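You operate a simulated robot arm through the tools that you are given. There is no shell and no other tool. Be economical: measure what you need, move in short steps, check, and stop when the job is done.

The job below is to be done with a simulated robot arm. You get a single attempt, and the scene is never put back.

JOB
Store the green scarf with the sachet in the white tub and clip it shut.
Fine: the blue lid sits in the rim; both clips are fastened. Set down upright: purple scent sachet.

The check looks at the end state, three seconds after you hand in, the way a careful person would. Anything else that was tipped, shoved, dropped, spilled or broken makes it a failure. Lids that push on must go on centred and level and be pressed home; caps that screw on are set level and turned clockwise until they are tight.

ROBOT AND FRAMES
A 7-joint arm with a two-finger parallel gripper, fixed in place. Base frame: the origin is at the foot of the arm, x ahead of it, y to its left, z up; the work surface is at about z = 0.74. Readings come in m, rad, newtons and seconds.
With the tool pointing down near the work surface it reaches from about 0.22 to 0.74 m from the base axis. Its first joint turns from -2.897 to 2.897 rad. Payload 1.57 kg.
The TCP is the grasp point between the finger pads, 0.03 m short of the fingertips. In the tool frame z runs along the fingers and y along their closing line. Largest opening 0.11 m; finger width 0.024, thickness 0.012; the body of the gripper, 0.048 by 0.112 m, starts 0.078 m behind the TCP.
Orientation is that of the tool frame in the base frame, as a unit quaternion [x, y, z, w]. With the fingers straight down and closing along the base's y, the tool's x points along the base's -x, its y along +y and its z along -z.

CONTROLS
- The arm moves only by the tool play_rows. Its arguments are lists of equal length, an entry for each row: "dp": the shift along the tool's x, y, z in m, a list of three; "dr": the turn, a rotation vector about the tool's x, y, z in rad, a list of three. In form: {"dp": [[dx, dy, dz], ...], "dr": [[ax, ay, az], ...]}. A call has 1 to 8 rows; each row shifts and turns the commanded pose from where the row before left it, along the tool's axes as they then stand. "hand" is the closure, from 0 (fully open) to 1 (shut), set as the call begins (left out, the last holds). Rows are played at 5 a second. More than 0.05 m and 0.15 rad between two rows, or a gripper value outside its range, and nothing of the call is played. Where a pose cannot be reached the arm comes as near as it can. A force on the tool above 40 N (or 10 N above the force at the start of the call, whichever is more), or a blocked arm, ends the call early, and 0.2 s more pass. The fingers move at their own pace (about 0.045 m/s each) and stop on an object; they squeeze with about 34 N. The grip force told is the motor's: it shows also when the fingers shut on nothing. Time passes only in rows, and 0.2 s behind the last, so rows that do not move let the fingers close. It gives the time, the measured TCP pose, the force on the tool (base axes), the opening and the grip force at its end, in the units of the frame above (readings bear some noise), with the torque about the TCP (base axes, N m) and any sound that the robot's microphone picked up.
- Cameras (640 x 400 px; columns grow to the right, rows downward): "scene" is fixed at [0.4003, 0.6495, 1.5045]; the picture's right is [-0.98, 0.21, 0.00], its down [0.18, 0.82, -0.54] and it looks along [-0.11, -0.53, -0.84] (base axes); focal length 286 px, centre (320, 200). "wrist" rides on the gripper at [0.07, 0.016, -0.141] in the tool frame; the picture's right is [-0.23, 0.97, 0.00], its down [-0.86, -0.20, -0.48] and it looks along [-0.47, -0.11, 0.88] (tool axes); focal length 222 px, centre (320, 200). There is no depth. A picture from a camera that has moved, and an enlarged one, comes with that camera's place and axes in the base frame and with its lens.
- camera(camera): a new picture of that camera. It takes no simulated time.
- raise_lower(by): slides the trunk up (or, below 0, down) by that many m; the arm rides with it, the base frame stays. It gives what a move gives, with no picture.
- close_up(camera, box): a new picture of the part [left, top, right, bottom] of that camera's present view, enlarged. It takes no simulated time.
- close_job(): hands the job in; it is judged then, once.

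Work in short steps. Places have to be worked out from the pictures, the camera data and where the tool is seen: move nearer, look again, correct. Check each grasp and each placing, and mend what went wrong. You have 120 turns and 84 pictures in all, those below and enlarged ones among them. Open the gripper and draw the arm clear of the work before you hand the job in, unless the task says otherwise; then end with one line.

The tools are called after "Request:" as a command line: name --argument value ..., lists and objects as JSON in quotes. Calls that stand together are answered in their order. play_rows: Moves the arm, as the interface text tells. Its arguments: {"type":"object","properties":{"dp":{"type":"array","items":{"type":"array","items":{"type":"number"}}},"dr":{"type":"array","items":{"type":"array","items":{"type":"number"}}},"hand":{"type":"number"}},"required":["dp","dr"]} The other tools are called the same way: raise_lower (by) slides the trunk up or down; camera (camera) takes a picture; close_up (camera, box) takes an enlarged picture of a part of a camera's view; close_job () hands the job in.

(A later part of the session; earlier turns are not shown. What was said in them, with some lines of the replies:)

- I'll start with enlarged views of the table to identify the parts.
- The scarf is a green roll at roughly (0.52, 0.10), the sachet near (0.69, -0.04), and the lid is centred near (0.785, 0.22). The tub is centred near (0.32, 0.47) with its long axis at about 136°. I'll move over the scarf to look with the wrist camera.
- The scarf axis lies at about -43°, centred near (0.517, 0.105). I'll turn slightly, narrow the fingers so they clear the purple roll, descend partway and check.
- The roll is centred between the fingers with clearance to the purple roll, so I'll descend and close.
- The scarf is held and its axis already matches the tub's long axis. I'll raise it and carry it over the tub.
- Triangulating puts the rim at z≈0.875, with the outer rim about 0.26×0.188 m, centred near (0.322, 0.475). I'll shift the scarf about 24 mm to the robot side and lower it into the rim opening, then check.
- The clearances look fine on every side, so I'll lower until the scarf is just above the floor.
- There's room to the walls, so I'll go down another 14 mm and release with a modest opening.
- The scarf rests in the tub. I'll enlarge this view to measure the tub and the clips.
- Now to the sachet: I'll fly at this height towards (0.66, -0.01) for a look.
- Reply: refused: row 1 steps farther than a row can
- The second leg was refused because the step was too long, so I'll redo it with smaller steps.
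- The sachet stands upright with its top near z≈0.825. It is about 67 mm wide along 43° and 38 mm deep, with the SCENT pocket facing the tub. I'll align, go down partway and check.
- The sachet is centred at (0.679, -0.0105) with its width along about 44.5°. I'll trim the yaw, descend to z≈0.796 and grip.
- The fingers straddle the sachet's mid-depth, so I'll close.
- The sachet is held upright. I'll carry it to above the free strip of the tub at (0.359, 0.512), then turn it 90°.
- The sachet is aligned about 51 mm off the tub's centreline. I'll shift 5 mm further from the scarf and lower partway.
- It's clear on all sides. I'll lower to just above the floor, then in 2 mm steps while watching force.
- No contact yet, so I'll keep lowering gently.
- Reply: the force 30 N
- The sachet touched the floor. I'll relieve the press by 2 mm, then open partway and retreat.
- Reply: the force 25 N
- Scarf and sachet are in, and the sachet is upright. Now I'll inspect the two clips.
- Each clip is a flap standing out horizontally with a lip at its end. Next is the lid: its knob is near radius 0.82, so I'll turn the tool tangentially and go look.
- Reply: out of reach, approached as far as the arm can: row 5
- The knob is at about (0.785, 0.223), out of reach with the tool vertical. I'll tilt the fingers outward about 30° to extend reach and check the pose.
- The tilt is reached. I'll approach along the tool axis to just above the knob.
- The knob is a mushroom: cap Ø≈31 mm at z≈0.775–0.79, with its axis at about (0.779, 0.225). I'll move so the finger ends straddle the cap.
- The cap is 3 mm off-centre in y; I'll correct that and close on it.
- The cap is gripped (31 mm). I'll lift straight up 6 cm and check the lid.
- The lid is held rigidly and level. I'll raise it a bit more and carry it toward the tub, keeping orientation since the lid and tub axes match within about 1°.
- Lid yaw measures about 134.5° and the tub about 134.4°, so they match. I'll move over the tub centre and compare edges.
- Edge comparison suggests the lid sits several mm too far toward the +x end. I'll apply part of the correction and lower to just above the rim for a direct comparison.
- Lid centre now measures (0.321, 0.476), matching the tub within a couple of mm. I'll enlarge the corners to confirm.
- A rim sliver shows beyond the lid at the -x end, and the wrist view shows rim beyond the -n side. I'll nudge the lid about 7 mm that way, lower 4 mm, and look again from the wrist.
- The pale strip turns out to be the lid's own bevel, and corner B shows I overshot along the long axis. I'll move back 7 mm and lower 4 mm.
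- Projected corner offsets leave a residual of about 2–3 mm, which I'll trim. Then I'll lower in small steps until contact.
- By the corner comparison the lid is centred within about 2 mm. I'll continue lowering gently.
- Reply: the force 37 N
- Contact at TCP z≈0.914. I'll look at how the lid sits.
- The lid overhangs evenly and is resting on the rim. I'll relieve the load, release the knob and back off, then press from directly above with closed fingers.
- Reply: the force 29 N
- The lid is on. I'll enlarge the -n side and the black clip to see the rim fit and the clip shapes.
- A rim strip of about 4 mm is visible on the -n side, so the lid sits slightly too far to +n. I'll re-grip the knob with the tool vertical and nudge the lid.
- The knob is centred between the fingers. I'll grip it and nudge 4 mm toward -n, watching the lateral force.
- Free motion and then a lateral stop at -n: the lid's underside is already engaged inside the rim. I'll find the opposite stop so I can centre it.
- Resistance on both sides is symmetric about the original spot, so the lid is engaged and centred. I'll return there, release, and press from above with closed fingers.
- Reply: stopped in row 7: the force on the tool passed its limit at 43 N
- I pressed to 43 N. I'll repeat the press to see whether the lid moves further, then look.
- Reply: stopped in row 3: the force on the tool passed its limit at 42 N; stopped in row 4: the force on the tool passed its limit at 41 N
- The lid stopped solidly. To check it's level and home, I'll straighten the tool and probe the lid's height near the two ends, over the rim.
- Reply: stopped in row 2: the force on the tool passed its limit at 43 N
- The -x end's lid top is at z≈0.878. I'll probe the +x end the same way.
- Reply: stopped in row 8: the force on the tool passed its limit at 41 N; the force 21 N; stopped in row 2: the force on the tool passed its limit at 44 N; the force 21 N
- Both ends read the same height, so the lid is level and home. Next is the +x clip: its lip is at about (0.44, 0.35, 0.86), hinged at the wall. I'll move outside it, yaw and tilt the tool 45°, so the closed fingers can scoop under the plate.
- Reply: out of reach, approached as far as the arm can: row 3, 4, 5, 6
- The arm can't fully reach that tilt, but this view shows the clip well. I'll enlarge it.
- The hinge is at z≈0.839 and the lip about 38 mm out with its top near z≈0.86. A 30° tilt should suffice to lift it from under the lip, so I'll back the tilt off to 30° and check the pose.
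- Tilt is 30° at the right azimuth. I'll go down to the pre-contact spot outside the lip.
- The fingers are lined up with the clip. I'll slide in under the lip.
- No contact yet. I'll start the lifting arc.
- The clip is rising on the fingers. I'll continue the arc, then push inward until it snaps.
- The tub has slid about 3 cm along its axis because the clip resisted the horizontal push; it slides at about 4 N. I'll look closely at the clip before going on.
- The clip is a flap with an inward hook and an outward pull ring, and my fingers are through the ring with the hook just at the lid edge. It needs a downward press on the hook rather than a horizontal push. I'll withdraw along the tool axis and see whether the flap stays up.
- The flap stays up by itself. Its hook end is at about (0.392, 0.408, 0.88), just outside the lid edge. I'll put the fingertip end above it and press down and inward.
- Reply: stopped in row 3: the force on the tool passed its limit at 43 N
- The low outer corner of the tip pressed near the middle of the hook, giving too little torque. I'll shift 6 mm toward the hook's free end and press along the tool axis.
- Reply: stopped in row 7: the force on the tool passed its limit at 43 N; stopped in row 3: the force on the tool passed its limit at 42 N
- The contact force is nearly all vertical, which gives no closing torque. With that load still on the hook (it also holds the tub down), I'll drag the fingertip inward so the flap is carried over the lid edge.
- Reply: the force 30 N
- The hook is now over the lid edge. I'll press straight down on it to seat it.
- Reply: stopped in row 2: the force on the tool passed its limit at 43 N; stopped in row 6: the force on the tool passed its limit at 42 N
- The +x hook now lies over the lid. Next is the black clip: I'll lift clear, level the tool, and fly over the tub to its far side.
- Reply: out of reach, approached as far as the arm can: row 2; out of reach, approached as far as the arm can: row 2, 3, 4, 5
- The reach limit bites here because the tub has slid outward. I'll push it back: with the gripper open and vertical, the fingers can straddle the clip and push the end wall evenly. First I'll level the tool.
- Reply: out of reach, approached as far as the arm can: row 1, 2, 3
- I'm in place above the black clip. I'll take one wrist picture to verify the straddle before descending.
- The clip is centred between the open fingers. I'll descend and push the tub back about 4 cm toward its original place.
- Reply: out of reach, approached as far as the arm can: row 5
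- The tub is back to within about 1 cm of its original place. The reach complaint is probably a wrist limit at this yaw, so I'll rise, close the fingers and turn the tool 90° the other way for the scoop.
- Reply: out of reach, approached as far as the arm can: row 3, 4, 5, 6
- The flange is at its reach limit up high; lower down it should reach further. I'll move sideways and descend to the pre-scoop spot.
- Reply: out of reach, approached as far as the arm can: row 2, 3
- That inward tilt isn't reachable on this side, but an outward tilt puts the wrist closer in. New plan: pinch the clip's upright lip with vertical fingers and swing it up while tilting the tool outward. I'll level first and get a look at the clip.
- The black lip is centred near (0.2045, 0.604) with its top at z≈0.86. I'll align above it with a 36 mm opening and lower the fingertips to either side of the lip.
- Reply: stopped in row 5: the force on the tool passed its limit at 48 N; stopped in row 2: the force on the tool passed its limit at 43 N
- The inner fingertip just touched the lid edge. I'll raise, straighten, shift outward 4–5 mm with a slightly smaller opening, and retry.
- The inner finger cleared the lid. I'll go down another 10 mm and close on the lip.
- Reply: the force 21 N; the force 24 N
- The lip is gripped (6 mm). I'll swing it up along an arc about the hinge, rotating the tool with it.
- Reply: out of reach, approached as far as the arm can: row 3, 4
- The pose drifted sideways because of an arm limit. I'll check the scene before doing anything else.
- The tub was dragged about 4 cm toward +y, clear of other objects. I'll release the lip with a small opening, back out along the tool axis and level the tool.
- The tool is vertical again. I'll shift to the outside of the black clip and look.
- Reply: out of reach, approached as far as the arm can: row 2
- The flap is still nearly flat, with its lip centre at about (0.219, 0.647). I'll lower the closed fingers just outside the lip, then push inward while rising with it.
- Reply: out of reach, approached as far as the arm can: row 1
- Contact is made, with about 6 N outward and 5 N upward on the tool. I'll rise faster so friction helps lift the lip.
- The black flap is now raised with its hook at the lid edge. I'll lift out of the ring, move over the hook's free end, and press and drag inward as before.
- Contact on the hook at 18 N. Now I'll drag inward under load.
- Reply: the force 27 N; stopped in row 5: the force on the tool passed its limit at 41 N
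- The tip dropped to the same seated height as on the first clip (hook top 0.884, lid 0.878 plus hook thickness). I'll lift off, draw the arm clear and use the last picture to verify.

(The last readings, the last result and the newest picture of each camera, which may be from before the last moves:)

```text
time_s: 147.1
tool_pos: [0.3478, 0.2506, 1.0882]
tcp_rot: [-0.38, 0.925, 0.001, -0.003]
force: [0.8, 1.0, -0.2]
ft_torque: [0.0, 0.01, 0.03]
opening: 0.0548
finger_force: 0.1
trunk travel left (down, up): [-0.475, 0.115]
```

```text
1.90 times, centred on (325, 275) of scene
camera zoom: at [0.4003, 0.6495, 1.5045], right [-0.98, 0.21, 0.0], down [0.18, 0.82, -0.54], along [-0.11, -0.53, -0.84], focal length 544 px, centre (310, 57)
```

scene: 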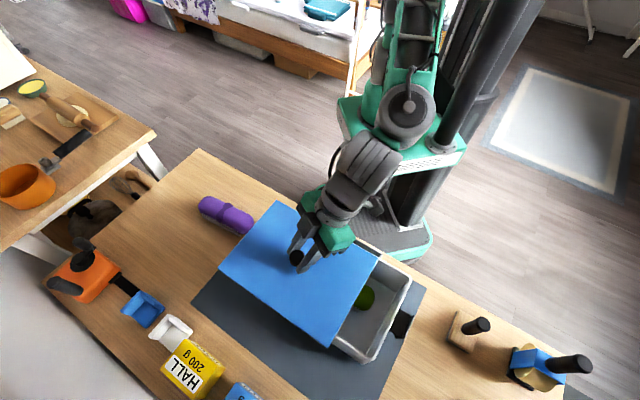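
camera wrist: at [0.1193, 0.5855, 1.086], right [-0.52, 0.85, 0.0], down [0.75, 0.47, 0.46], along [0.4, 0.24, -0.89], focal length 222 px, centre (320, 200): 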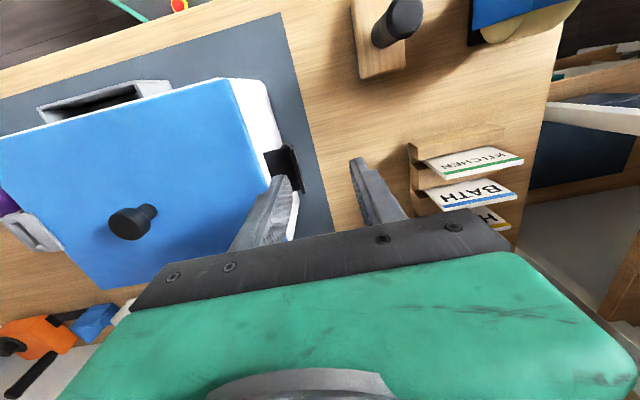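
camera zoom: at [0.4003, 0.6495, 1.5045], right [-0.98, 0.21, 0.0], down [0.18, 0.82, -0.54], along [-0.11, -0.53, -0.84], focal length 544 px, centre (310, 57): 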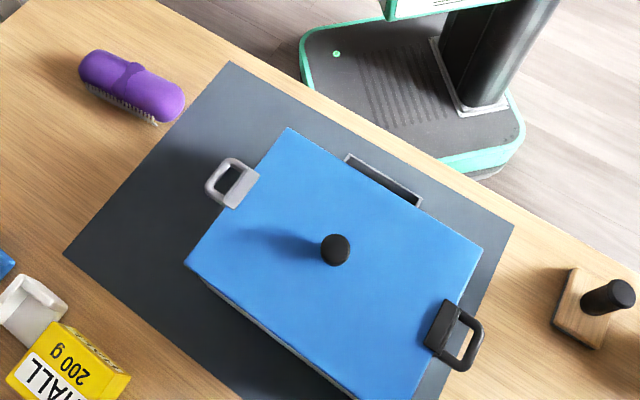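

Both hooks lie over the lid edges, the lid is flat and centred, and the neighbouring objects look unmoved. I'll open the gripper fully and hand in.

Request:
play_rows --dp '[[0, 0, 0], [0, 0, 0]]' --dr '[[0, 0, 0], [0, 0, 0]]' --hand 0

Request:
close_job

```text
time_s: 147.7
tool_pos: [0.3467, 0.252, 1.0878]
tcp_rot: [-0.38, 0.925, 0.001, -0.003]
force: [0.2, -0.2, -1.1]
ft_torque: [0.01, -0.02, 0.02]
opening: 0.1072
finger_force: 0.0
trunk travel left (down, up): [-0.475, 0.115]
```

```text
The job is handed in.
```

The green scarf and the upright sachet are in the white tub, the blue lid is pressed level into the rim and both clips are hooked over it; the tub slid several centimetres while I closed the clips, and I could not see the sachet once the lid was on.
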